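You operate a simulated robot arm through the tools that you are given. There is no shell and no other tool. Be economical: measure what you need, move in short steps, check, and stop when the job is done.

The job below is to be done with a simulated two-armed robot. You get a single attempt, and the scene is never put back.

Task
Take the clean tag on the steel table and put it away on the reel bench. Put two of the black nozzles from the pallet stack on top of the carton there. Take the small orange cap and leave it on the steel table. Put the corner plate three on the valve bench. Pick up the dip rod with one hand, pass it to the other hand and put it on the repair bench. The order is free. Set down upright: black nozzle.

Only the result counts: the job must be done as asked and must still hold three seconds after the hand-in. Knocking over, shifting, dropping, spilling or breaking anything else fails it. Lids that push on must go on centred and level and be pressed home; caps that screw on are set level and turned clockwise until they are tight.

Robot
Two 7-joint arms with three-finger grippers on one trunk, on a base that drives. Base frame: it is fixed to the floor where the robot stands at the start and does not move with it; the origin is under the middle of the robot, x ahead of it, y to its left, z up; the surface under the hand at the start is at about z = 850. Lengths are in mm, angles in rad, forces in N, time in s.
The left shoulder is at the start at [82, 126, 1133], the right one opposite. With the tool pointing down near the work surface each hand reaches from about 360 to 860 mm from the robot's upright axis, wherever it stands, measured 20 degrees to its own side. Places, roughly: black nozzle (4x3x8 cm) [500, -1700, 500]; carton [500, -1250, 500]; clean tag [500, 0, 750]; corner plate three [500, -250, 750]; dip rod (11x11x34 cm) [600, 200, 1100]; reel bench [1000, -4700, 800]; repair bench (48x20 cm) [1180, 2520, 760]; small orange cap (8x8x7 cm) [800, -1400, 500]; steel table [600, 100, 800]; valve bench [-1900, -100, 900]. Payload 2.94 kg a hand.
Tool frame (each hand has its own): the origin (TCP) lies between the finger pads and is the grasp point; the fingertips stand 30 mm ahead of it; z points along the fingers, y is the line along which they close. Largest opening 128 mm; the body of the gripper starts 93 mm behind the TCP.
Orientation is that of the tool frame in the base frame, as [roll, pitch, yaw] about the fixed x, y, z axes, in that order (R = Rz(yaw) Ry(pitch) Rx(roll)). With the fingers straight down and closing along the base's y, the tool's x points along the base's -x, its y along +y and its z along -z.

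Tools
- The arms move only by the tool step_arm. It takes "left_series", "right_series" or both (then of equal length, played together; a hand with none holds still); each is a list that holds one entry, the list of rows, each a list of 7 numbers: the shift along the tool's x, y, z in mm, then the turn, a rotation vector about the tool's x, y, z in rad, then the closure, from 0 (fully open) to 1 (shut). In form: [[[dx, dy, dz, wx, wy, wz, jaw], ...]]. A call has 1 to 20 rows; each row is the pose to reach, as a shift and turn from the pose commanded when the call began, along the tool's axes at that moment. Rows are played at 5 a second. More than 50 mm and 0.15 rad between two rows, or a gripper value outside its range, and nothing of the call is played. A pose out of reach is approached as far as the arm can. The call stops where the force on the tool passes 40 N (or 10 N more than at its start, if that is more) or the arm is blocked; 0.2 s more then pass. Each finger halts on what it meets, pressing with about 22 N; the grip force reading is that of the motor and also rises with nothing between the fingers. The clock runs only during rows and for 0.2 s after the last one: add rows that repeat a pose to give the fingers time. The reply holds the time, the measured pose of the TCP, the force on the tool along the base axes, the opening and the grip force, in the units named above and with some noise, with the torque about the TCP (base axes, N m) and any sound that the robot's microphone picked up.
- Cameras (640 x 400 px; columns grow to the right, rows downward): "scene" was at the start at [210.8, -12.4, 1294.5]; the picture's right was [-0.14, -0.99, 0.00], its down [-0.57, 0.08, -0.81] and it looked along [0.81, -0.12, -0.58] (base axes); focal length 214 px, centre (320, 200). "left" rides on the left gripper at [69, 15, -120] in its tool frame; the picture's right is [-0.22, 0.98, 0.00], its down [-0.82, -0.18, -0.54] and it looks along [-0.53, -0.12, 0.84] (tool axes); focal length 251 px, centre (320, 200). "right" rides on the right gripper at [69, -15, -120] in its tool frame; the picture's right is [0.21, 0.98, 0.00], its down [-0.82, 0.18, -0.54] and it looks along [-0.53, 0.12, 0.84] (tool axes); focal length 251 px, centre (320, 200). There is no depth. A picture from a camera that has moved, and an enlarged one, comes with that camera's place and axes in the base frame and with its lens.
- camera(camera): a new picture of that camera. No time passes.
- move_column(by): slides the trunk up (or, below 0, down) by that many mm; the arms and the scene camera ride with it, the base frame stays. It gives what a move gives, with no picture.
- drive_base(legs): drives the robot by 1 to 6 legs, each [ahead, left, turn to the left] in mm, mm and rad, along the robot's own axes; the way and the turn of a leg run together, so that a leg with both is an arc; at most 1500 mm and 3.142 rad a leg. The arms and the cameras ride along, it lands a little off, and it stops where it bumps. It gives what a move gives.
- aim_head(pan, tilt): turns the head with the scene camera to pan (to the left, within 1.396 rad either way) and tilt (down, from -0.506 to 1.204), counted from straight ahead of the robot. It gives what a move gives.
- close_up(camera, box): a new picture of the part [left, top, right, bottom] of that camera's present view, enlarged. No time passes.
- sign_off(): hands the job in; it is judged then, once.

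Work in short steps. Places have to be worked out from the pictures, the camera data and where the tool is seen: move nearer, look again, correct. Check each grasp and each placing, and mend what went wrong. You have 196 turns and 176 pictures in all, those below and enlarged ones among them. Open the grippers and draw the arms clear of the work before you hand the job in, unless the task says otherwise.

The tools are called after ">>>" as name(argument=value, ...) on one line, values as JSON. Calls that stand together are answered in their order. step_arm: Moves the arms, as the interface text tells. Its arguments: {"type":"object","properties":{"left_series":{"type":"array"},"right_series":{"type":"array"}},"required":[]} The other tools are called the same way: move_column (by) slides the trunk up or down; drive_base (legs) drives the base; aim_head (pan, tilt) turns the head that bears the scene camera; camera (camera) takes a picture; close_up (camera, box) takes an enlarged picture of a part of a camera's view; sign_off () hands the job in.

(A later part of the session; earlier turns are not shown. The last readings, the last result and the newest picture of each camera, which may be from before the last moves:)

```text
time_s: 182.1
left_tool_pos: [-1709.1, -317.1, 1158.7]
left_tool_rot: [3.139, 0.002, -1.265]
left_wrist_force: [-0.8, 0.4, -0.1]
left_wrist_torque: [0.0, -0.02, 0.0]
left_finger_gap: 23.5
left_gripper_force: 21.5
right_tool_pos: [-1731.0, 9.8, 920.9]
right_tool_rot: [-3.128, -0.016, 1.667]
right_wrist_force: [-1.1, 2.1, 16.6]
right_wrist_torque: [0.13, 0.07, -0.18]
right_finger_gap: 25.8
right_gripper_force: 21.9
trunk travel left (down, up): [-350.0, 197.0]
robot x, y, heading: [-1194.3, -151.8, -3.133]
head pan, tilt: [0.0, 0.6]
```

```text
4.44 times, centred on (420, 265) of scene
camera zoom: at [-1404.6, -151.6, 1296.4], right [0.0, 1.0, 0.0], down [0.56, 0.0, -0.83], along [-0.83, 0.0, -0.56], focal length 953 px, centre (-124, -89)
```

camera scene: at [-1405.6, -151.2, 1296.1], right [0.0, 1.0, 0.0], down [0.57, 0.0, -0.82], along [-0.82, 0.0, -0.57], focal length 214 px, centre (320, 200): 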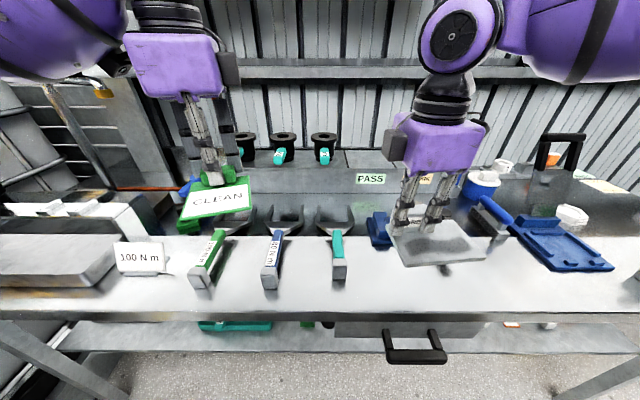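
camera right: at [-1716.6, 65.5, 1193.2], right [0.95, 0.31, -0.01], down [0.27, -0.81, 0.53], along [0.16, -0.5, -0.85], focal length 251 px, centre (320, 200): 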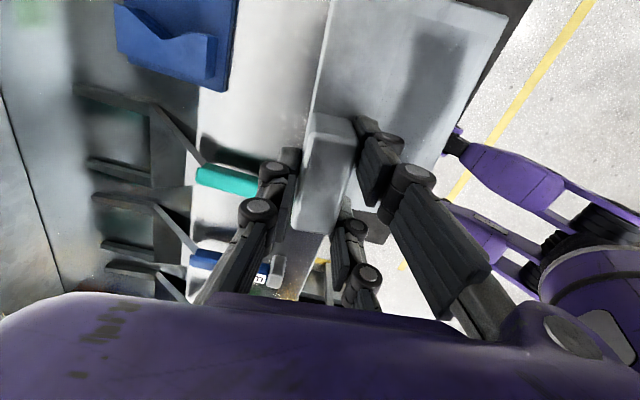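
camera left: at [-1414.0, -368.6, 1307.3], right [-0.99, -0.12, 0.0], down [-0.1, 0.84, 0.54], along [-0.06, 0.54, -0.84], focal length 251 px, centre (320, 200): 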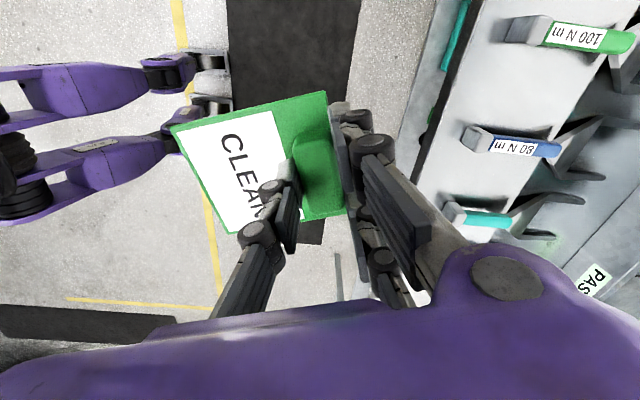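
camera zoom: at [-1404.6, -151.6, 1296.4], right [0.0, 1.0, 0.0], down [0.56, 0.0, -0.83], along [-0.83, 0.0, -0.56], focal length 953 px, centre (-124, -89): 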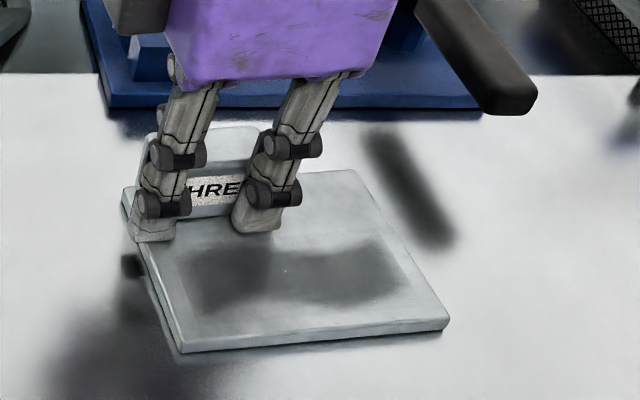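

The plate is down (contact ~20 N). I'll release by opening partway and lift straight up.

>>> step_arm(right_series=[[[0, 0, -1, 0, 0, 0, 0.9], [0, 0, -1, 0, 0, 0, 0.7], [0, 0, -1, 0, 0, 0, 0.62], [0, 0, -1, 0, 0, 0, 0.62], [0, 0, -20, 0, 0, 0, 0.62], [0, 0, -55, 0, 0, 0, 0.62], [0, 0, -95, 0, 0, 0, 0.62], [0, 0, -140, 0, 0, 0, 0.62], [0, 0, -180, 0, 0, 0, 0.5]]])

>>> camera(camera="scene")

```text
time_s: 184.1
left_tool_pos: [-1709.4, -315.2, 1158.9]
left_tool_rot: [3.139, 0.002, -1.266]
left_wrist_force: [-0.5, 1.0, -0.1]
left_wrist_torque: [-0.01, -0.01, 0.02]
left_finger_gap: 23.2
left_gripper_force: 21.7
right_tool_pos: [-1727.8, 6.4, 1102.9]
right_tool_rot: [-3.131, -0.017, 1.67]
right_wrist_force: [0.6, 1.0, -0.7]
right_wrist_torque: [-0.01, 0.04, 0.02]
right_finger_gap: 63.9
right_gripper_force: 0.1
trunk travel left (down, up): [-350.0, 197.0]
robot x, y, heading: [-1191.2, -153.9, -3.139]
head pan, tilt: [0.0, 0.6]
```

```text
85 pictures are left
camera scene: at [-1404.8, -151.6, 1296.2], right [0.0, 1.0, 0.0], down [0.56, 0.0, -0.83], along [-0.83, 0.0, -0.56], focal length 214 px, centre (320, 200)
```

scene: 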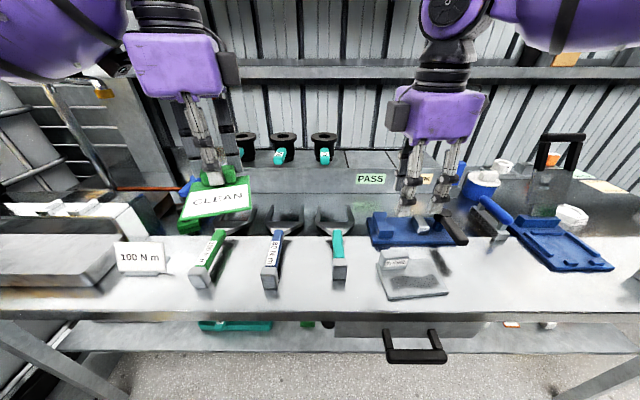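

Plate THREE is placed. Next I'll take the tag to the reel bench: back off, turn left to face -y, and drive down the aisle at x≈-200.

>>> drive_base(legs=[[-520, 0, 0], [0, 0, 1.568], [0, 470, 0], [1300, 0, 0]])

>>> aim_head(pan=0.3, tilt=0.35)

>>> camera(camera="scene")

```text
time_s: 201.2
left_tool_pos: [-30.1, -1937.0, 1158.0]
left_tool_rot: [-3.142, 0.002, 0.3]
left_wrist_force: [0.7, -0.4, -0.3]
left_wrist_torque: [0.01, 0.01, 0.01]
left_finger_gap: 23.4
left_gripper_force: 21.9
right_tool_pos: [-353.6, -1953.0, 1103.2]
right_tool_rot: [-3.132, -0.017, -3.049]
right_wrist_force: [0.3, -0.2, -0.1]
right_wrist_torque: [0.0, -0.03, -0.01]
right_finger_gap: 64.1
right_gripper_force: 0.1
trunk travel left (down, up): [-350.0, 197.0]
robot x, y, heading: [-192.7, -1415.2, -1.575]
head pan, tilt: [0.0, 0.6]
```

```text
time_s: 202.1
left_tool_pos: [-29.8, -1936.9, 1158.8]
left_tool_rot: [3.141, 0.001, 0.3]
left_wrist_force: [-1.4, 0.7, 0.1]
left_wrist_torque: [0.0, 0.0, 0.0]
left_finger_gap: 23.3
left_gripper_force: 22.6
right_tool_pos: [-354.4, -1953.3, 1102.7]
right_tool_rot: [-3.133, -0.016, -3.049]
right_wrist_force: [0.3, 0.1, -0.7]
right_wrist_torque: [0.0, -0.02, 0.02]
right_finger_gap: 64.0
right_gripper_force: 0.0
trunk travel left (down, up): [-350.0, 197.0]
robot x, y, heading: [-196.6, -1417.5, -1.568]
head pan, tilt: [0.3, 0.351]
```

```text
84 pictures are left
camera scene: at [-166.1, -1631.5, 1318.9], right [-0.96, -0.29, 0.0], down [-0.1, 0.33, -0.94], along [0.28, -0.9, -0.34], focal length 214 px, centre (320, 200)
```

scene: 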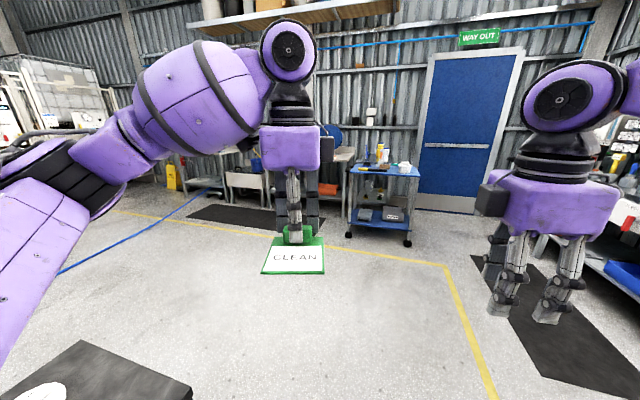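

The reel bench projects to just behind the left hand on the far wall. I'll drive on past the pallet, then left to line up with x≈900.

>>> drive_base(legs=[[1300, 0, 0], [0, 1100, 0], [700, 0, 0]])

>>> aim_head(pan=0.0, tilt=0.4)

>>> camera(camera="scene")

```text
time_s: 221.6
left_tool_pos: [998.4, -3978.5, 1157.5]
left_tool_rot: [3.141, 0.002, 0.248]
left_wrist_force: [-1.2, 0.0, -1.1]
left_wrist_torque: [-0.01, 0.01, -0.03]
left_finger_gap: 23.1
left_gripper_force: 21.5
right_tool_pos: [674.0, -3979.9, 1102.2]
right_tool_rot: [-3.131, -0.016, -3.1]
right_wrist_force: [0.4, 0.0, -0.9]
right_wrist_torque: [0.02, 0.0, 0.0]
right_finger_gap: 63.9
right_gripper_force: 0.1
trunk travel left (down, up): [-350.0, 197.0]
robot x, y, heading: [860.3, -3449.7, -1.622]
head pan, tilt: [0.3, 0.351]
```

```text
time_s: 222.4
left_tool_pos: [997.4, -3979.1, 1157.4]
left_tool_rot: [3.139, 0.002, 0.249]
left_wrist_force: [-0.2, 0.9, -1.4]
left_wrist_torque: [0.0, -0.01, -0.04]
left_finger_gap: 23.5
left_gripper_force: 21.8
right_tool_pos: [674.2, -3978.8, 1102.5]
right_tool_rot: [-3.131, -0.016, -3.099]
right_wrist_force: [0.4, -0.1, 1.3]
right_wrist_torque: [0.0, 0.03, 0.02]
right_finger_gap: 64.0
right_gripper_force: 0.0
trunk travel left (down, up): [-350.0, 197.0]
robot x, y, heading: [859.9, -3456.5, -1.626]
head pan, tilt: [0.0, 0.4]
```

```text
83 pictures are left
camera scene: at [850.2, -3669.8, 1314.4], right [-1.0, 0.05, 0.0], down [0.02, 0.39, -0.92], along [-0.05, -0.92, -0.39], focal length 214 px, centre (320, 200)
```

scene: 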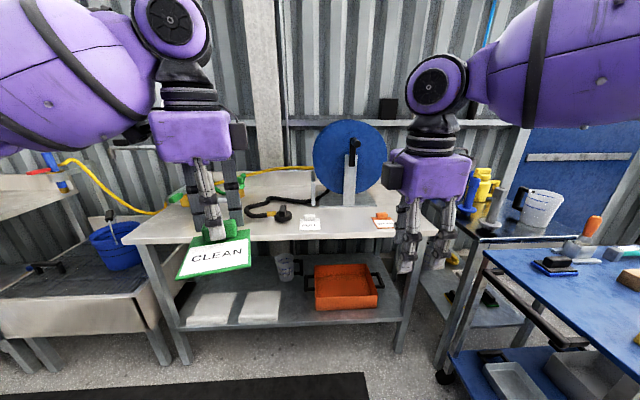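

The reel bench is ahead. Its free area is the left front at about x 1000–1350, y -4450 to -4620. I'll shift left and close in.

>>> drive_base(legs=[[0, 200, 0.05], [555, 0, 0]])

>>> aim_head(pan=0.15, tilt=0.65)

>>> camera(camera="scene")

>>> camera(camera="left")

```text
time_s: 227.5
left_tool_pos: [1229.6, -4524.8, 1158.7]
left_tool_rot: [3.14, 0.001, 0.308]
left_wrist_force: [-0.5, 0.6, -1.0]
left_wrist_torque: [-0.03, 0.0, 0.02]
left_finger_gap: 23.1
left_gripper_force: 21.4
right_tool_pos: [908.0, -4544.6, 1102.5]
right_tool_rot: [-3.131, -0.016, -3.041]
right_wrist_force: [0.0, 0.0, 0.2]
right_wrist_torque: [0.01, 0.02, -0.02]
right_finger_gap: 64.0
right_gripper_force: 0.0
trunk travel left (down, up): [-350.0, 197.0]
robot x, y, heading: [1065.0, -4007.9, -1.566]
head pan, tilt: [0.0, 0.4]
```

```text
time_s: 228.3
left_tool_pos: [1231.0, -4524.3, 1158.6]
left_tool_rot: [3.139, 0.002, 0.309]
left_wrist_force: [-0.5, 1.1, 0.2]
left_wrist_torque: [-0.03, 0.02, 0.0]
left_finger_gap: 23.5
left_gripper_force: 22.2
right_tool_pos: [907.0, -4543.5, 1102.7]
right_tool_rot: [-3.131, -0.016, -3.04]
right_wrist_force: [0.7, 0.0, 0.6]
right_wrist_torque: [-0.01, -0.02, 0.0]
right_finger_gap: 64.0
right_gripper_force: 0.1
trunk travel left (down, up): [-350.0, 197.0]
robot x, y, heading: [1061.2, -4008.5, -1.566]
head pan, tilt: [0.15, 0.649]
```

```text
82 pictures are left
camera scene: at [1077.7, -4218.1, 1291.9], right [-0.99, -0.16, 0.0], down [-0.09, 0.6, -0.8], along [0.12, -0.79, -0.6], focal length 214 px, centre (320, 200)
```

scene: 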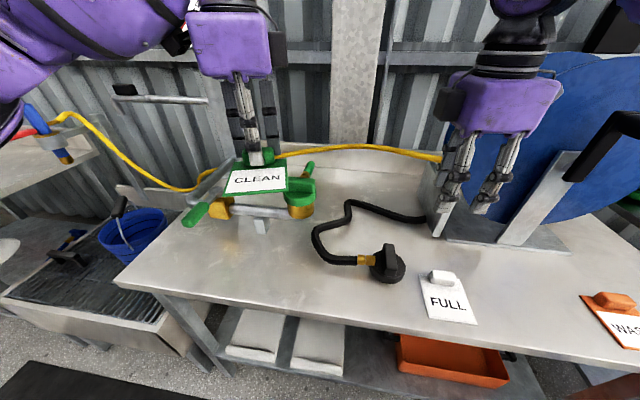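

```text
81 pictures are left
camera left: at [1300.5, -4517.1, 1278.6], right [0.09, -1.0, 0.0], down [-0.84, -0.08, 0.54], along [-0.54, -0.05, -0.84], focal length 251 px, centre (320, 200)
```

left: 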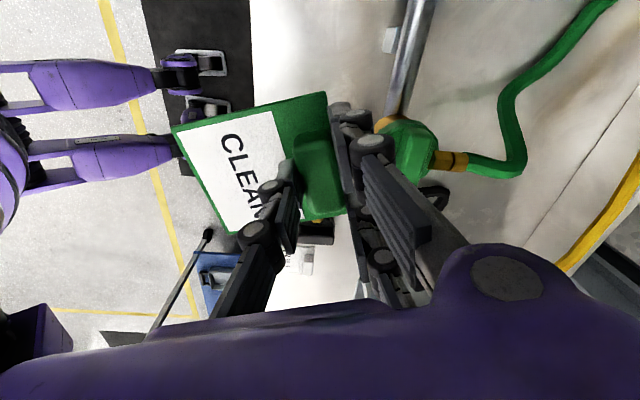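

The free spot is centred at about (1210, -4530), in front of the hose gun. I'll move over it and lower most of the way.

>>> step_arm(left_series=[[[-10, 19, 15, 0, 0, 0, 1], [-21, 37, 40, 0, 0, 0, 1], [-21, 37, 85, 0, 0, 0, 1], [-21, 37, 130, 0, 0, 0, 1], [-21, 37, 175, 0, 0, 0, 1], [-21, 37, 220, 0, 0, 0, 1], [-21, 37, 260, 0, 0, 0, 1], [-21, 37, 280, 0, 0, 0, 1], [-21, 37, 280, 0, 0, 0, 1]]])

>>> camera(camera="scene")

```text
time_s: 229.4
left_tool_pos: [1225.8, -4568.2, 1028.7]
left_tool_rot: [3.12, 0.016, 0.309]
left_wrist_force: [2.2, 6.7, 17.1]
left_wrist_torque: [-0.29, 0.44, -0.15]
left_finger_gap: 23.8
left_gripper_force: 22.1
right_tool_pos: [908.2, -4543.4, 1102.5]
right_tool_rot: [-3.13, -0.019, -3.04]
right_wrist_force: [-0.4, -0.3, -0.1]
right_wrist_torque: [0.02, -0.03, 0.03]
right_finger_gap: 64.0
right_gripper_force: 0.0
trunk travel left (down, up): [-350.0, 197.0]
robot x, y, heading: [1060.1, -4010.0, -1.561]
head pan, tilt: [0.15, 0.649]
stopped in row 5 (left hand): the force on the tool passed its limit at 76 N (the readings are from after the stop); the commanded pose is now the measured one
```

```text
80 pictures are left
camera scene: at [1077.9, -4216.2, 1292.3], right [-0.99, -0.16, 0.0], down [-0.09, 0.6, -0.8], along [0.12, -0.79, -0.6], focal length 214 px, centre (320, 200)
```

scene: 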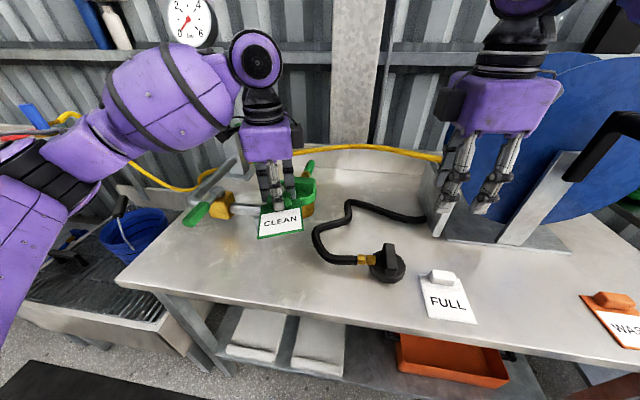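

The hand or tag met something at TCP z≈1028, most likely the hose gun, and tag-size comparison puts the bench near z≈905 rather than 800. I'll lift off and check.

>>> step_arm(left_series=[[[0, 0, -20, 0, 0, 0, 1], [0, 0, -60, 0, 0, 0, 1], [-1, -35, -70, 0, 0, 0, 1], [-2, -71, -70, 0, 0, 0, 1], [-2, -71, -70, 0, 0, 0, 1]]])

>>> camera(camera="scene")

>>> camera(camera="left")

```text
time_s: 230.6
left_tool_pos: [1201.1, -4503.0, 1096.6]
left_tool_rot: [3.122, 0.013, 0.311]
left_wrist_force: [0.0, 0.2, -0.4]
left_wrist_torque: [0.0, -0.02, 0.0]
left_finger_gap: 23.7
left_gripper_force: 22.1
right_tool_pos: [907.9, -4544.4, 1101.5]
right_tool_rot: [-3.132, -0.016, -3.042]
right_wrist_force: [-0.8, 0.1, -0.9]
right_wrist_torque: [0.03, 0.0, 0.0]
right_finger_gap: 63.8
right_gripper_force: 0.1
trunk travel left (down, up): [-350.0, 197.0]
robot x, y, heading: [1065.8, -4009.2, -1.567]
head pan, tilt: [0.15, 0.649]
```

```text
79 pictures are left
camera scene: at [1078.1, -4218.7, 1291.8], right [-0.99, -0.16, 0.0], down [-0.09, 0.6, -0.8], along [0.12, -0.79, -0.6], focal length 214 px, centre (320, 200)
```

scene: 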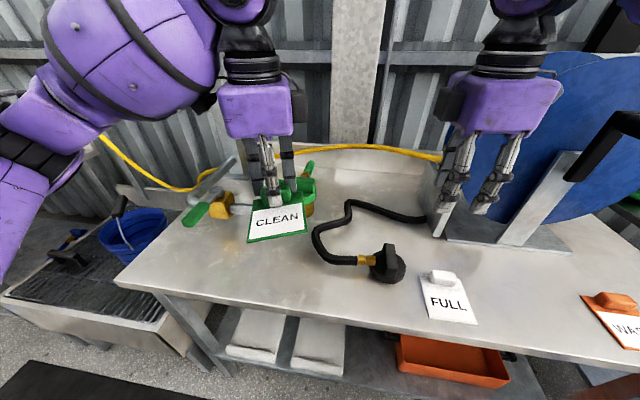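

```text
78 pictures are left
camera left: at [1272.6, -4493.0, 1215.2], right [0.09, -1.0, 0.02], down [-0.83, -0.07, 0.55], along [-0.55, -0.07, -0.84], focal length 251 px, centre (320, 200)
```

left: 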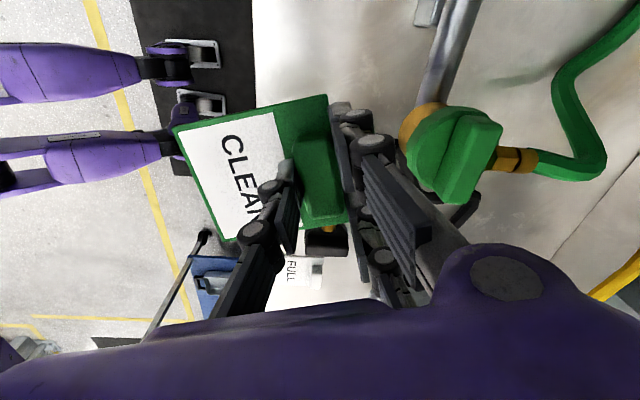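

The valve assembly looks undisturbed. The new spot is clear, so I'll level the hand and lower toward z≈975.

>>> step_arm(left_series=[[[0, 0, 30, 0.02, 0.013, 0, 1], [0, 0, 70, 0.02, 0.013, 0, 1], [0, 0, 100, 0.02, 0.013, 0, 1], [0, 0, 120, 0.02, 0.013, 0, 1], [0, 0, 120, 0.02, 0.013, 0, 1]]])

>>> camera(camera="scene")

```text
time_s: 231.8
left_tool_pos: [1200.2, -4503.1, 975.9]
left_tool_rot: [-3.139, 0.004, 0.309]
left_wrist_force: [0.1, 0.0, -0.7]
left_wrist_torque: [-0.04, 0.0, -0.02]
left_finger_gap: 23.4
left_gripper_force: 22.0
right_tool_pos: [908.4, -4544.0, 1102.1]
right_tool_rot: [-3.131, -0.017, -3.038]
right_wrist_force: [0.0, -0.1, 0.2]
right_wrist_torque: [-0.05, -0.01, -0.01]
right_finger_gap: 64.1
right_gripper_force: 0.0
trunk travel left (down, up): [-350.0, 197.0]
robot x, y, heading: [1065.6, -4013.0, -1.571]
head pan, tilt: [0.15, 0.649]
```

```text
77 pictures are left
camera scene: at [1077.8, -4218.2, 1291.9], right [-0.99, -0.16, 0.0], down [-0.09, 0.6, -0.8], along [0.12, -0.79, -0.6], focal length 214 px, centre (320, 200)
```

scene: 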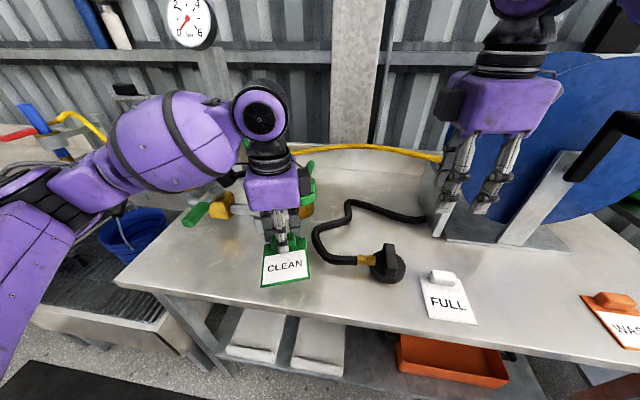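

It's still hovering. I'll keep lowering in small steps until contact.

>>> step_arm(left_series=[[[0, 0, 8, 0, 0, 0, 1], [0, 0, 16, 0, 0, 0, 1], [0, 0, 22, 0, 0, 0, 1], [0, 0, 27, 0, 0, 0, 1], [0, 0, 31, 0, 0, 0, 1], [0, 0, 34, 0, 0, 0, 1]]])

>>> close_up(camera="scene", box=[200, 180, 400, 330])

```text
time_s: 233.2
left_tool_pos: [1200.4, -4503.2, 942.7]
left_tool_rot: [-3.138, 0.002, 0.311]
left_wrist_force: [0.0, 0.1, -0.3]
left_wrist_torque: [-0.04, -0.01, 0.0]
left_finger_gap: 23.4
left_gripper_force: 22.1
right_tool_pos: [908.2, -4544.7, 1100.9]
right_tool_rot: [-3.132, -0.018, -3.04]
right_wrist_force: [1.8, -0.5, -0.1]
right_wrist_torque: [0.0, -0.01, -0.02]
right_finger_gap: 64.1
right_gripper_force: 0.0
trunk travel left (down, up): [-350.0, 197.0]
robot x, y, heading: [1065.2, -4006.6, -1.567]
head pan, tilt: [0.15, 0.649]
```

```text
2.67 times, centred on (300, 255) of scene
camera zoom: at [1077.9, -4218.3, 1291.9], right [-0.99, -0.16, 0.0], down [-0.09, 0.6, -0.8], along [0.12, -0.79, -0.6], focal length 572 px, centre (373, 53)
```

zoom: 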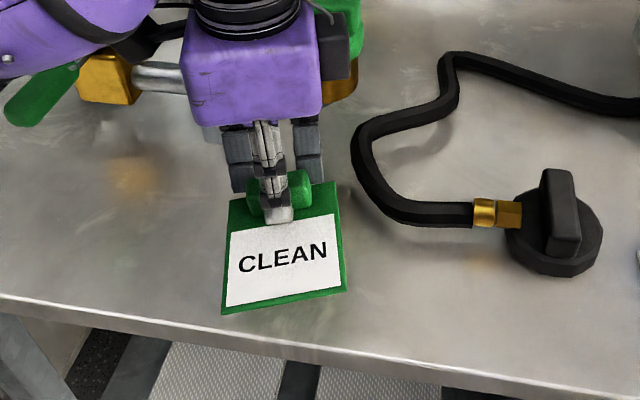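

No contact yet, so I'll continue down.

>>> step_arm(left_series=[[[0, 0, 5, 0, 0, 0, 1], [0, 0, 10, 0, 0, 0, 1], [0, 0, 15, 0, 0, 0, 1], [0, 0, 19, 0, 0, 0, 1], [0, 0, 23, 0, 0, 0, 1], [0, 0, 27, 0, 0, 0, 1]]])

>>> close_up(camera="scene", box=[200, 180, 400, 330])

```text
time_s: 234.6
left_tool_pos: [1200.1, -4503.2, 915.1]
left_tool_rot: [-3.138, 0.003, 0.311]
left_wrist_force: [-0.6, -0.4, 0.4]
left_wrist_torque: [0.01, -0.01, -0.02]
left_finger_gap: 23.8
left_gripper_force: 21.9
right_tool_pos: [908.8, -4544.6, 1101.1]
right_tool_rot: [-3.134, -0.018, -3.041]
right_wrist_force: [0.4, 0.0, -0.3]
right_wrist_torque: [-0.01, 0.01, 0.02]
right_finger_gap: 64.1
right_gripper_force: 0.1
trunk travel left (down, up): [-350.0, 197.0]
robot x, y, heading: [1064.3, -4009.7, -1.569]
head pan, tilt: [0.15, 0.649]
```

```text
2.67 times, centred on (300, 255) of scene
camera zoom: at [1077.9, -4218.4, 1291.9], right [-0.99, -0.16, 0.0], down [-0.09, 0.6, -0.8], along [0.12, -0.79, -0.6], focal length 572 px, centre (373, 53)
```

zoom: 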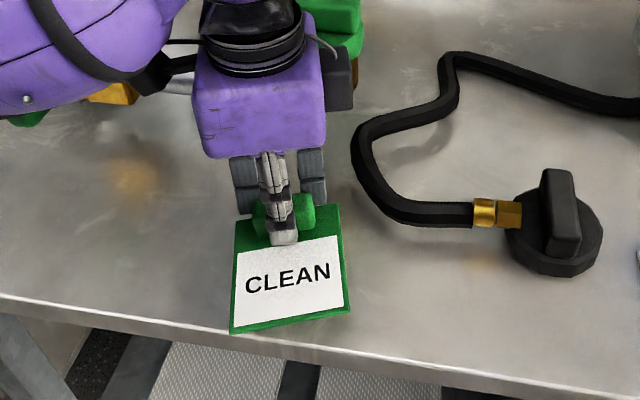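

The tag's front corner is at the bench edge line and the surface is lower than thought. I'll rise slightly, square the tag to the bench and move it 32 mm inward.

>>> step_arm(left_series=[[[0, 0, -12, 0, 0, 0.1, 1], [-5, 15, -12, 0, 0, 0.21, 1], [-10, 30.5, -12, 0, 0, 0.315, 1], [-10, 30.5, -12, 0, 0, 0.315, 1], [-10, 30.5, 0, 0, 0, 0.315, 1], [-10, 30.5, 6, 0, 0, 0.315, 1], [-10, 30.5, 12, 0, 0, 0.315, 1]]])

>>> close_up(camera="scene", box=[200, 180, 400, 330])

>>> camera(camera="left")

```text
time_s: 236.2
left_tool_pos: [1199.2, -4534.8, 903.2]
left_tool_rot: [-3.139, 0.002, -0.005]
left_wrist_force: [-0.1, -0.4, -0.6]
left_wrist_torque: [0.02, 0.03, 0.02]
left_finger_gap: 23.5
left_gripper_force: 21.8
right_tool_pos: [907.8, -4545.5, 1102.5]
right_tool_rot: [-3.132, -0.016, -3.04]
right_wrist_force: [0.4, -0.1, -0.4]
right_wrist_torque: [-0.02, 0.01, 0.01]
right_finger_gap: 64.1
right_gripper_force: 0.1
trunk travel left (down, up): [-350.0, 197.0]
robot x, y, heading: [1065.6, -4013.7, -1.561]
head pan, tilt: [0.15, 0.649]
```

```text
2.67 times, centred on (300, 255) of scene
camera zoom: at [1078.0, -4218.4, 1291.8], right [-0.99, -0.16, 0.0], down [-0.09, 0.6, -0.8], along [0.12, -0.79, -0.6], focal length 572 px, centre (373, 53)
```

zoom: 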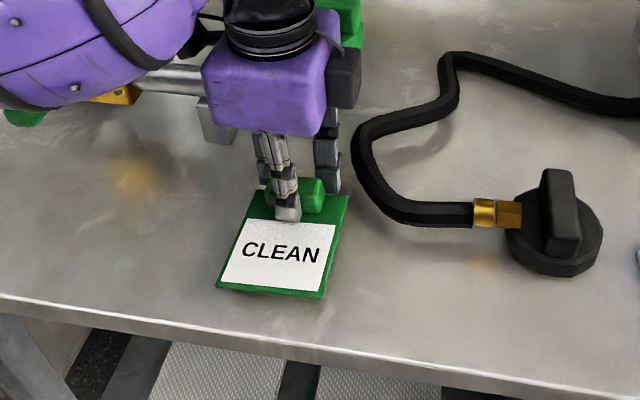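

```text
73 pictures are left
camera left: at [1269.2, -4549.5, 1022.4], right [-0.22, -0.98, 0.0], down [-0.82, 0.18, 0.54], along [-0.53, 0.12, -0.84], focal length 251 px, centre (320, 200)
```

left: 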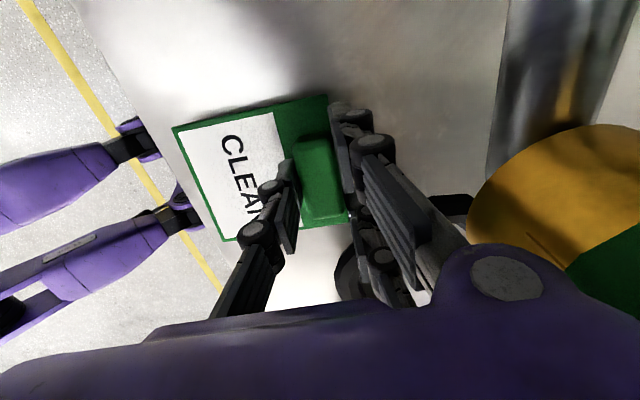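

The valve body is close behind the palm. I'll shift 10 mm back toward me, then feel down.

>>> step_arm(left_series=[[[0, -10, 0, 0, 0, 0, 1], [0, -10, 4, 0, 0, 0, 1], [0, -10, 8, 0, 0, 0, 1], [0, -10, 12, 0, 0, 0, 1], [0, -10, 15, 0, 0, 0, 1]]])

>>> close_up(camera="scene", box=[200, 180, 400, 330])

```text
time_s: 237.4
left_tool_pos: [1198.9, -4525.3, 889.5]
left_tool_rot: [-3.141, 0.003, -0.005]
left_wrist_force: [1.1, -0.9, 11.9]
left_wrist_torque: [0.01, -0.55, -0.09]
left_finger_gap: 23.7
left_gripper_force: 22.2
right_tool_pos: [906.9, -4543.9, 1101.4]
right_tool_rot: [-3.129, -0.017, -3.041]
right_wrist_force: [-0.3, -0.1, -0.1]
right_wrist_torque: [0.01, 0.03, 0.02]
right_finger_gap: 63.9
right_gripper_force: 0.0
trunk travel left (down, up): [-350.0, 197.0]
robot x, y, heading: [1062.5, -4010.1, -1.563]
head pan, tilt: [0.15, 0.649]
```

```text
2.67 times, centred on (300, 255) of scene
camera zoom: at [1077.8, -4217.2, 1292.2], right [-0.99, -0.16, 0.0], down [-0.09, 0.6, -0.8], along [0.12, -0.79, -0.6], focal length 572 px, centre (373, 53)
```

zoom: 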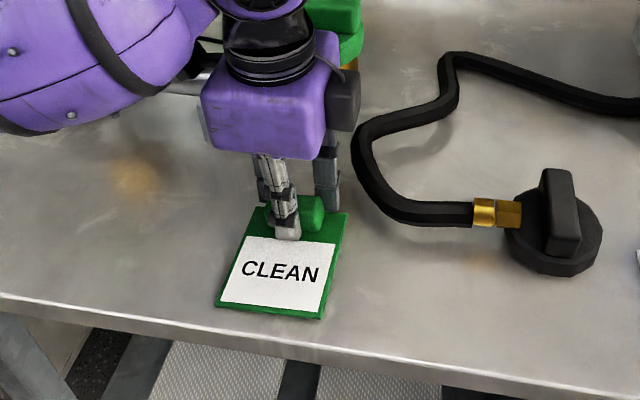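

There's light contact on one edge. I'll press 2 mm more to seat it.

>>> step_arm(left_series=[[[0, 0, 1.5, 0, 0, 0, 1], [0, 0, 3, 0, 0, 0, 1], [0, 0, 3, 0, 0, 0, 1]]])

>>> close_up(camera="left", box=[150, 60, 450, 280])

```text
time_s: 238.2
left_tool_pos: [1199.6, -4524.9, 885.6]
left_tool_rot: [-3.14, 0.002, -0.005]
left_wrist_force: [-2.6, -1.2, 10.0]
left_wrist_torque: [-0.05, -0.33, -0.04]
left_finger_gap: 23.2
left_gripper_force: 21.5
right_tool_pos: [905.9, -4544.5, 1103.1]
right_tool_rot: [-3.133, -0.016, -3.04]
right_wrist_force: [-0.1, -0.3, -0.3]
right_wrist_torque: [-0.02, -0.01, 0.0]
right_finger_gap: 64.1
right_gripper_force: 0.2
trunk travel left (down, up): [-350.0, 197.0]
robot x, y, heading: [1062.5, -4006.5, -1.562]
head pan, tilt: [0.15, 0.649]
```

```text
1.82 times, centred on (300, 170) of left
camera zoom: at [1267.8, -4539.6, 1005.2], right [-0.22, -0.98, 0.0], down [-0.82, 0.18, 0.54], along [-0.53, 0.12, -0.84], focal length 457 px, centre (356, 254)
```

zoom: 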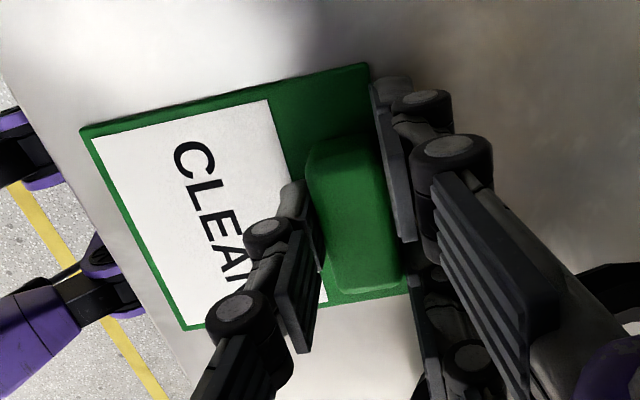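

The tag sits inside the bench edge and is seating. I'll press a touch more, then release and rise.

>>> step_arm(left_series=[[[0, 0, 1.5, 0, 0, 0, 1], [0, 0, 1.5, 0, 0, 0, 0.9], [0, 0, 1.5, 0, 0, 0, 0.75], [0, 0, 1.5, 0, 0, 0, 0.68], [0, 0, 1.5, 0, 0, 0, 0.68], [0, -2, -15, 0, 0, 0, 0.68], [0, -2, -45, 0, 0, 0, 0.68], [0, -2, -90, 0, 0, 0, 0.68], [0, -2, -135, 0, 0, 0, 0.68], [0, -2, -180, 0, 0, 0, 0.5], [0, -2, -225, 0, 0, 0, 0.3]]])

>>> camera(camera="scene")

```text
time_s: 240.6
left_tool_pos: [1200.1, -4524.4, 1110.3]
left_tool_rot: [-3.14, 0.003, -0.004]
left_wrist_force: [-0.7, 0.1, -0.2]
left_wrist_torque: [0.04, 0.0, 0.01]
left_finger_gap: 89.7
left_gripper_force: 0.1
right_tool_pos: [907.9, -4543.5, 1102.6]
right_tool_rot: [-3.131, -0.015, -3.041]
right_wrist_force: [0.0, 0.8, 0.1]
right_wrist_torque: [0.0, -0.01, 0.0]
right_finger_gap: 64.0
right_gripper_force: 0.1
trunk travel left (down, up): [-350.0, 197.0]
robot x, y, heading: [1063.2, -4007.6, -1.565]
head pan, tilt: [0.15, 0.649]
```

```text
70 pictures are left
camera scene: at [1077.4, -4217.4, 1292.0], right [-0.99, -0.16, 0.0], down [-0.09, 0.6, -0.8], along [0.12, -0.79, -0.6], focal length 214 px, centre (320, 200)
```

scene: 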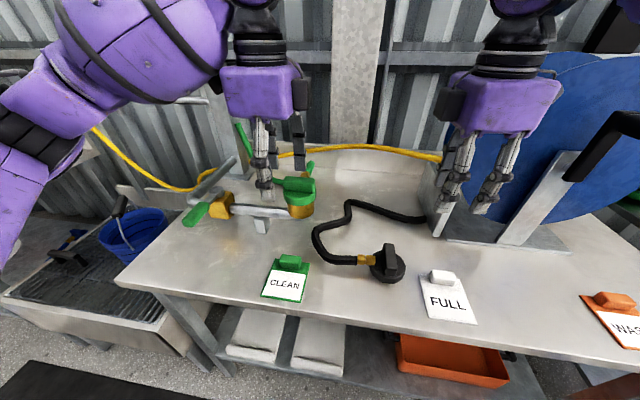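

The tag is placed well. Next I'll go to the pallet stack, back away and approach it from the -x side facing +x.

>>> drive_base(legs=[[-900, 0, 0], [0, -1190, 0], [0, 0, 1.565], [0, 1500, 0]])

>>> aim_head(pan=0.0, tilt=0.7)

>>> camera(camera="scene")

```text
time_s: 272.1
left_tool_pos: [398.5, -1501.2, 1109.9]
left_tool_rot: [-3.14, 0.002, 1.556]
left_wrist_force: [-0.2, -0.2, 0.3]
left_wrist_torque: [-0.02, 0.02, -0.04]
left_finger_gap: 89.3
left_gripper_force: 0.1
right_tool_pos: [414.3, -1794.3, 1101.7]
right_tool_rot: [-3.132, -0.018, -1.479]
right_wrist_force: [-0.7, 0.0, -0.1]
right_wrist_torque: [0.03, -0.02, 0.02]
right_finger_gap: 64.0
right_gripper_force: 0.2
trunk travel left (down, up): [-350.0, 197.0]
robot x, y, heading: [-120.3, -1635.3, -0.006]
head pan, tilt: [0.15, 0.649]
```

```text
time_s: 272.8
left_tool_pos: [398.5, -1502.5, 1109.5]
left_tool_rot: [-3.14, 0.003, 1.557]
left_wrist_force: [-0.4, -0.3, 0.0]
left_wrist_torque: [-0.03, 0.0, 0.02]
left_finger_gap: 89.5
left_gripper_force: 0.1
right_tool_pos: [414.2, -1793.7, 1102.0]
right_tool_rot: [-3.13, -0.016, -1.478]
right_wrist_force: [0.7, 0.0, -0.3]
right_wrist_torque: [0.0, -0.01, -0.03]
right_finger_gap: 64.0
right_gripper_force: 0.0
trunk travel left (down, up): [-350.0, 197.0]
robot x, y, heading: [-117.3, -1632.6, -0.001]
head pan, tilt: [0.0, 0.7]
```

```text
69 pictures are left
camera scene: at [88.8, -1633.5, 1287.5], right [0.0, -1.0, 0.0], down [-0.64, 0.0, -0.77], along [0.77, 0.0, -0.64], focal length 214 px, centre (320, 200)
```

scene: 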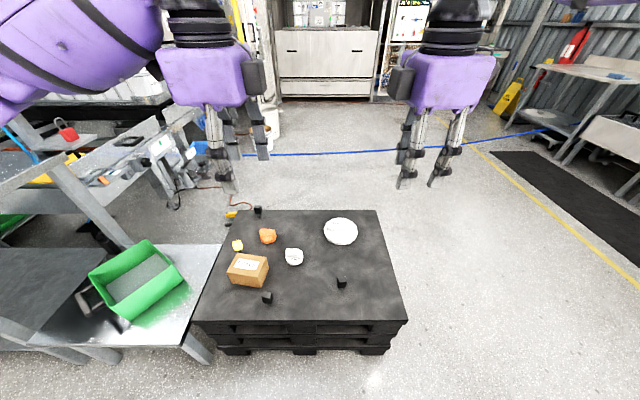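

The pallet is well in view: nozzles at about (460,-1438), (510,-1714) and (919,-1303), the carton near (538,-1348), and the orange cap near (742,-1390). I'll zoom in for shapes.

>>> close_up(camera="scene", box=[205, 215, 365, 315])

>>> close_up(camera="scene", box=[225, 245, 305, 310])

```text
4.00 times, centred on (285, 265) of scene
camera zoom: at [88.8, -1633.5, 1287.5], right [0.0, -1.0, 0.0], down [-0.64, 0.0, -0.77], along [0.77, 0.0, -0.64], focal length 858 px, centre (460, -60)
```

zoom: 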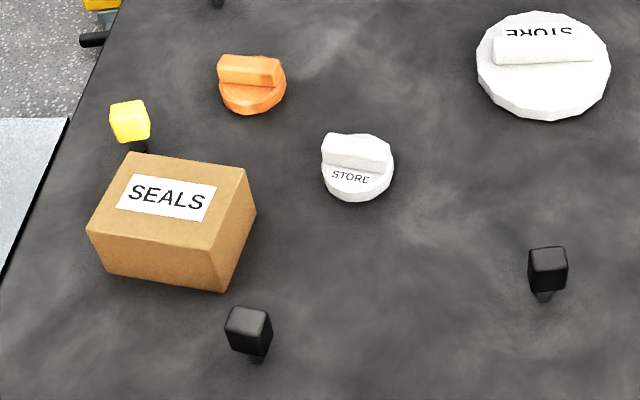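

```text
6.15 times, centred on (265, 278) of scene
camera zoom: at [88.8, -1633.5, 1287.5], right [0.0, -1.0, 0.0], down [-0.64, 0.0, -0.77], along [0.77, 0.0, -0.64], focal length 1320 px, centre (658, -277)
```

zoom: 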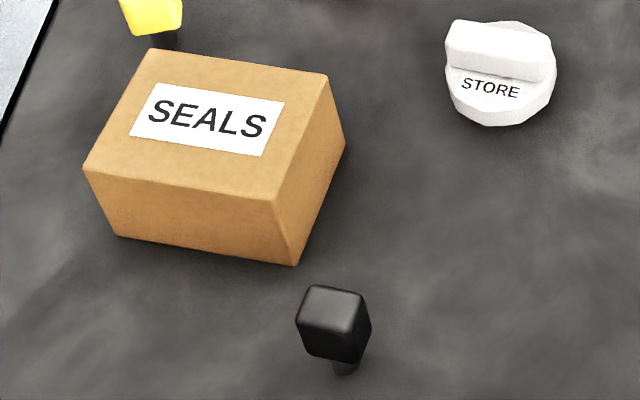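

The nozzles are a roughly 40×30 mm block on a short stem. I'll position the base, lower the trunk, and use the left hand with its camera for closer views.

>>> drive_base(legs=[[75, 0, 0], [0, 150, 0]])

>>> move_column(by=-330)

>>> camera(camera="left")

>>> camera(camera="scene")

```text
time_s: 275.4
left_tool_pos: [471.3, -1349.0, 1109.2]
left_tool_rot: [-3.14, 0.002, 1.555]
left_wrist_force: [0.3, -0.6, -0.5]
left_wrist_torque: [-0.01, 0.04, 0.01]
left_finger_gap: 89.7
left_gripper_force: 0.2
right_tool_pos: [488.5, -1640.6, 1101.9]
right_tool_rot: [-3.132, -0.015, -1.479]
right_wrist_force: [0.6, 0.3, -0.9]
right_wrist_torque: [-0.03, 0.01, 0.0]
right_finger_gap: 63.7
right_gripper_force: 0.0
trunk travel left (down, up): [-350.0, 197.0]
robot x, y, heading: [-46.9, -1477.1, -0.006]
head pan, tilt: [0.0, 0.7]
```

```text
time_s: 278.6
left_tool_pos: [471.0, -1350.0, 778.9]
left_tool_rot: [-3.139, 0.002, 1.557]
left_wrist_force: [0.3, -0.1, -0.5]
left_wrist_torque: [0.01, -0.02, 0.01]
left_finger_gap: 89.6
left_gripper_force: 0.0
right_tool_pos: [489.4, -1641.6, 773.2]
right_tool_rot: [-3.131, -0.019, -1.481]
right_wrist_force: [0.1, 0.1, 0.5]
right_wrist_torque: [-0.02, -0.01, 0.03]
right_finger_gap: 63.8
right_gripper_force: 0.0
trunk travel left (down, up): [-20.0, 527.0]
robot x, y, heading: [-47.3, -1480.8, -0.002]
head pan, tilt: [0.0, 0.7]
```

```text
66 pictures are left
camera left: at [488.3, -1278.6, 900.3], right [0.97, -0.23, 0.0], down [-0.19, -0.82, 0.54], along [-0.13, -0.53, -0.84], focal length 251 px, centre (320, 200)
```

left: 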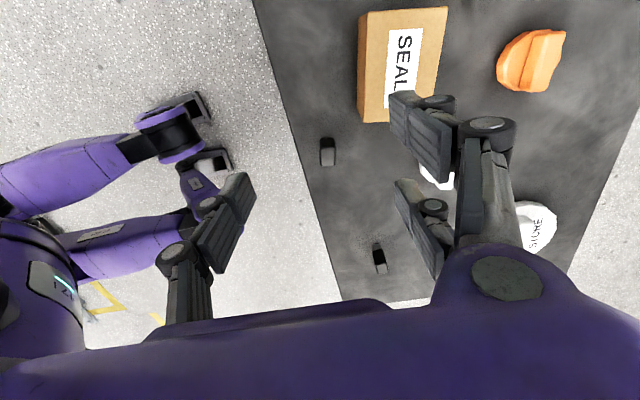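

```text
65 pictures are left
camera scene: at [268.9, -1481.0, 940.7], right [0.0, -1.0, 0.0], down [-0.64, 0.0, -0.77], along [0.77, 0.0, -0.64], focal length 214 px, centre (320, 200)
```

scene: 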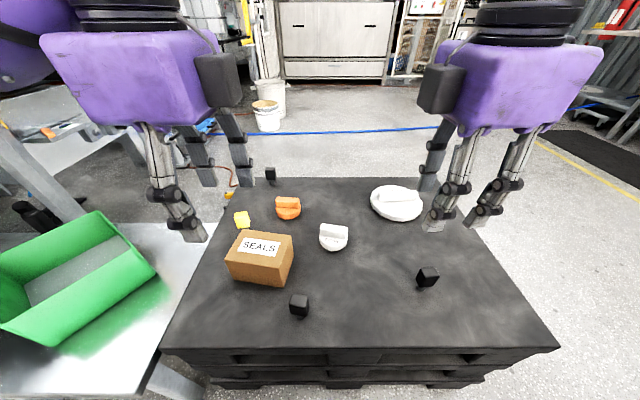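

Triangulating gives the pallet top at z≈450, nozzle 1 at about (463,-1437) with its top near 530, and the carton top at z≈548 centred near (579,-1340). I'll move the left hand over nozzle 1 and look closely.

>>> step_arm(left_series=[[[-35, 0, 10, 0, 0, 0, 0.3], [-70, 0, 45, 0, 0, 0, 0.3], [-75, -5, 80, 0, 0, 0, 0.3], [-75, -5, 110, 0, 0, 0, 0.3], [-75, -5, 110, 0, 0, 0, 0.3]]])

>>> camera(camera="left")

>>> close_up(camera="scene", box=[215, 190, 345, 320])

```text
time_s: 279.8
left_tool_pos: [463.1, -1424.2, 669.6]
left_tool_rot: [-3.14, 0.002, 1.555]
left_wrist_force: [1.0, -0.3, 0.2]
left_wrist_torque: [0.04, 0.01, -0.05]
left_finger_gap: 89.7
left_gripper_force: 0.0
right_tool_pos: [489.0, -1641.5, 771.4]
right_tool_rot: [-3.131, -0.014, -1.48]
right_wrist_force: [-0.1, 0.4, -0.8]
right_wrist_torque: [0.02, 0.0, 0.02]
right_finger_gap: 64.1
right_gripper_force: 0.0
trunk travel left (down, up): [-20.0, 527.0]
robot x, y, heading: [-47.0, -1481.3, -0.005]
head pan, tilt: [0.0, 0.7]
```

```text
64 pictures are left
camera left: at [480.8, -1353.5, 788.7], right [0.97, -0.23, 0.0], down [-0.19, -0.82, 0.54], along [-0.13, -0.53, -0.84], focal length 251 px, centre (320, 200)
```

left: 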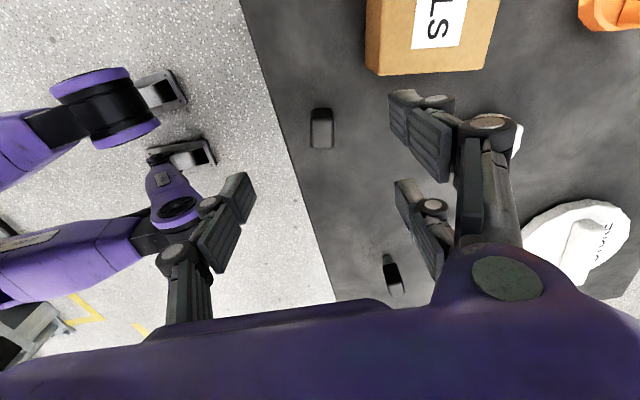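

```text
3.08 times, centred on (280, 255) of scene
camera zoom: at [269.0, -1481.1, 940.7], right [0.0, -1.0, 0.0], down [-0.64, 0.0, -0.76], along [0.76, 0.0, -0.64], focal length 660 px, centre (443, 31)
```

zoom: 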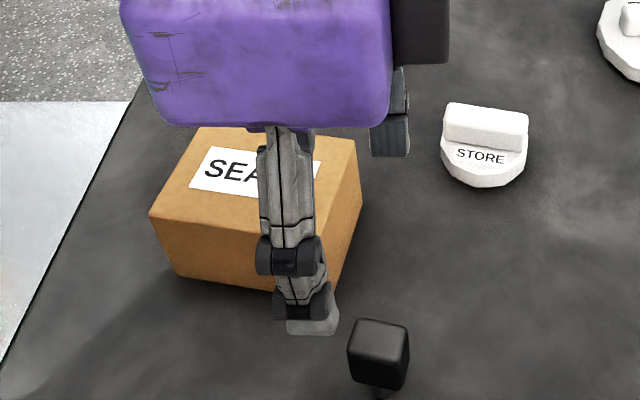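

Nozzle 1's head is at about (462,-1437), long axis yawed ≈-0.24 from y. I'll align so one finger of the pair and the single finger oppose each other on it, narrow the opening to clear the carton, and come down to z≈590.

>>> step_arm(left_series=[[[-10, -1, 10, 0, 0, 0.12, 0.4], [-22, -3, 30, 0, 0, 0.24, 0.5], [-22, -3, 60, 0, 0, 0.24, 0.5], [-22, -3, 80, 0, 0, 0.24, 0.5], [-22, -3, 80, 0, 0, 0.24, 0.5]]])

>>> camera(camera="left")

>>> close_up(camera="scene", box=[215, 210, 345, 340])

```text
time_s: 281.0
left_tool_pos: [463.8, -1445.8, 589.4]
left_tool_rot: [-3.14, 0.002, 1.315]
left_wrist_force: [0.1, -0.1, 0.0]
left_wrist_torque: [0.0, 0.04, -0.04]
left_finger_gap: 64.0
left_gripper_force: 0.0
right_tool_pos: [489.2, -1640.8, 771.7]
right_tool_rot: [-3.13, -0.016, -1.479]
right_wrist_force: [-1.1, 0.0, 0.2]
right_wrist_torque: [0.02, -0.05, -0.01]
right_finger_gap: 64.0
right_gripper_force: 0.1
trunk travel left (down, up): [-20.0, 527.0]
robot x, y, heading: [-44.5, -1481.8, -0.002]
head pan, tilt: [0.0, 0.7]
```

```text
62 pictures are left
camera left: at [494.9, -1380.2, 710.1], right [0.89, -0.46, 0.0], down [-0.38, -0.75, 0.54], along [-0.25, -0.48, -0.84], focal length 251 px, centre (320, 200)
```

left: 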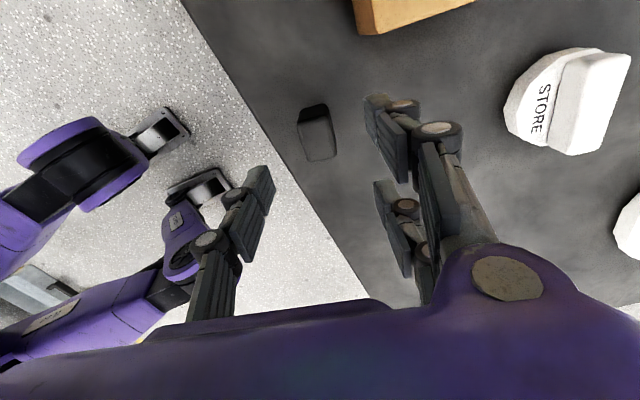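

```text
3.08 times, centred on (280, 275) of scene
camera zoom: at [269.0, -1481.0, 940.6], right [0.0, -1.0, 0.0], down [-0.64, 0.0, -0.76], along [0.76, 0.0, -0.64], focal length 660 px, centre (443, -31)
```

zoom: 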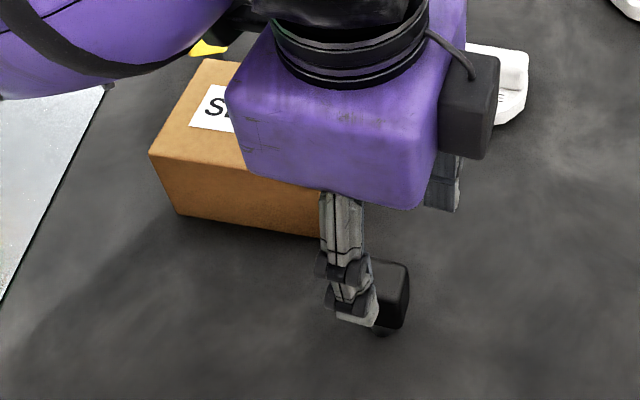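

The head centre is (464,-1433) and the tool is aligned with it. I'll centre laterally, descend to TCP z≈521, and close slowly.

>>> step_arm(left_series=[[[1, -3, 25, 0, 0, 0, 0.5], [1, -3, 50, 0, 0, 0, 0.5], [1, -3, 68, 0, 0, 0, 0.5], [1, -3, 68, 0, 0, 0, 0.6], [1, -3, 68, 0, 0, 0, 0.68]]])

>>> camera(camera="left")

>>> close_up(camera="scene", box=[235, 250, 345, 340])

```text
time_s: 282.2
left_tool_pos: [459.7, -1443.7, 521.9]
left_tool_rot: [-3.14, 0.001, 1.317]
left_wrist_force: [0.4, 0.4, -0.3]
left_wrist_torque: [-0.01, 0.01, 0.0]
left_finger_gap: 41.0
left_gripper_force: 0.0
right_tool_pos: [488.4, -1640.9, 772.4]
right_tool_rot: [-3.131, -0.016, -1.48]
right_wrist_force: [0.1, -0.6, 0.4]
right_wrist_torque: [0.01, -0.02, 0.01]
right_finger_gap: 63.9
right_gripper_force: 0.1
trunk travel left (down, up): [-20.0, 527.0]
robot x, y, heading: [-43.8, -1480.5, -0.003]
head pan, tilt: [0.0, 0.7]
```

```text
60 pictures are left
camera left: at [492.0, -1380.0, 642.3], right [0.89, -0.45, 0.0], down [-0.38, -0.75, 0.54], along [-0.25, -0.48, -0.84], focal length 251 px, centre (320, 200)
```

left: 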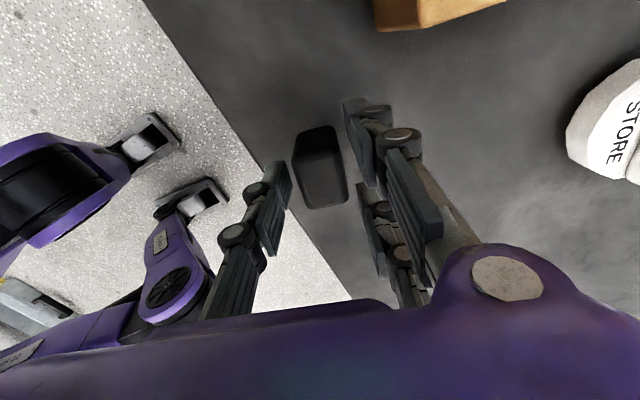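

```text
4.44 times, centred on (290, 295) of scene
camera zoom: at [269.0, -1481.0, 940.6], right [0.0, -1.0, 0.0], down [-0.64, 0.0, -0.76], along [0.76, 0.0, -0.64], focal length 953 px, centre (453, -222)
```

zoom: 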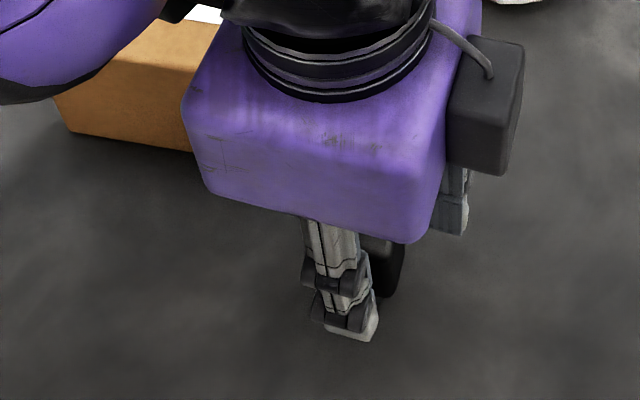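

The nozzle sits between the single finger and the upper pair finger with overlapping contact zones. I'll close gently.

>>> step_arm(left_series=[[[0, 0, 0, 0, 0, 0, 0.71], [0, 0, 0, 0, 0, 0, 0.74], [0, 0, 0, 0, 0, 0, 0.78], [0, 0, 0, 0, 0, 0, 0.84], [0, 0, 0, 0, 0, 0, 0.9], [0, 0, 0, 0, 0, 0, 0.9]]])

>>> camera(camera="left")

```text
time_s: 283.6
left_tool_pos: [459.8, -1444.2, 523.5]
left_tool_rot: [-3.14, 0.001, 1.316]
left_wrist_force: [0.1, 0.4, 0.6]
left_wrist_torque: [0.0, -0.02, -0.01]
left_finger_gap: 24.7
left_gripper_force: 21.7
right_tool_pos: [489.6, -1641.9, 771.7]
right_tool_rot: [-3.131, -0.016, -1.48]
right_wrist_force: [-0.3, -0.8, -0.2]
right_wrist_torque: [0.0, -0.01, 0.01]
right_finger_gap: 63.6
right_gripper_force: 0.0
trunk travel left (down, up): [-20.0, 527.0]
robot x, y, heading: [-45.4, -1482.1, -0.008]
head pan, tilt: [0.0, 0.7]
```

```text
58 pictures are left
camera left: at [492.0, -1380.0, 642.4], right [0.89, -0.45, 0.0], down [-0.38, -0.75, 0.54], along [-0.25, -0.48, -0.84], focal length 251 px, centre (320, 200)
```

left: 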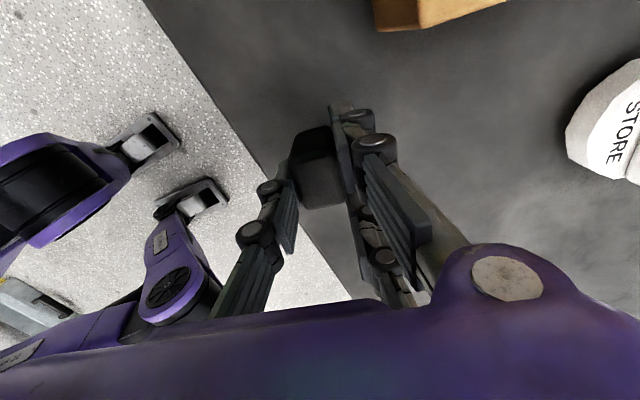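

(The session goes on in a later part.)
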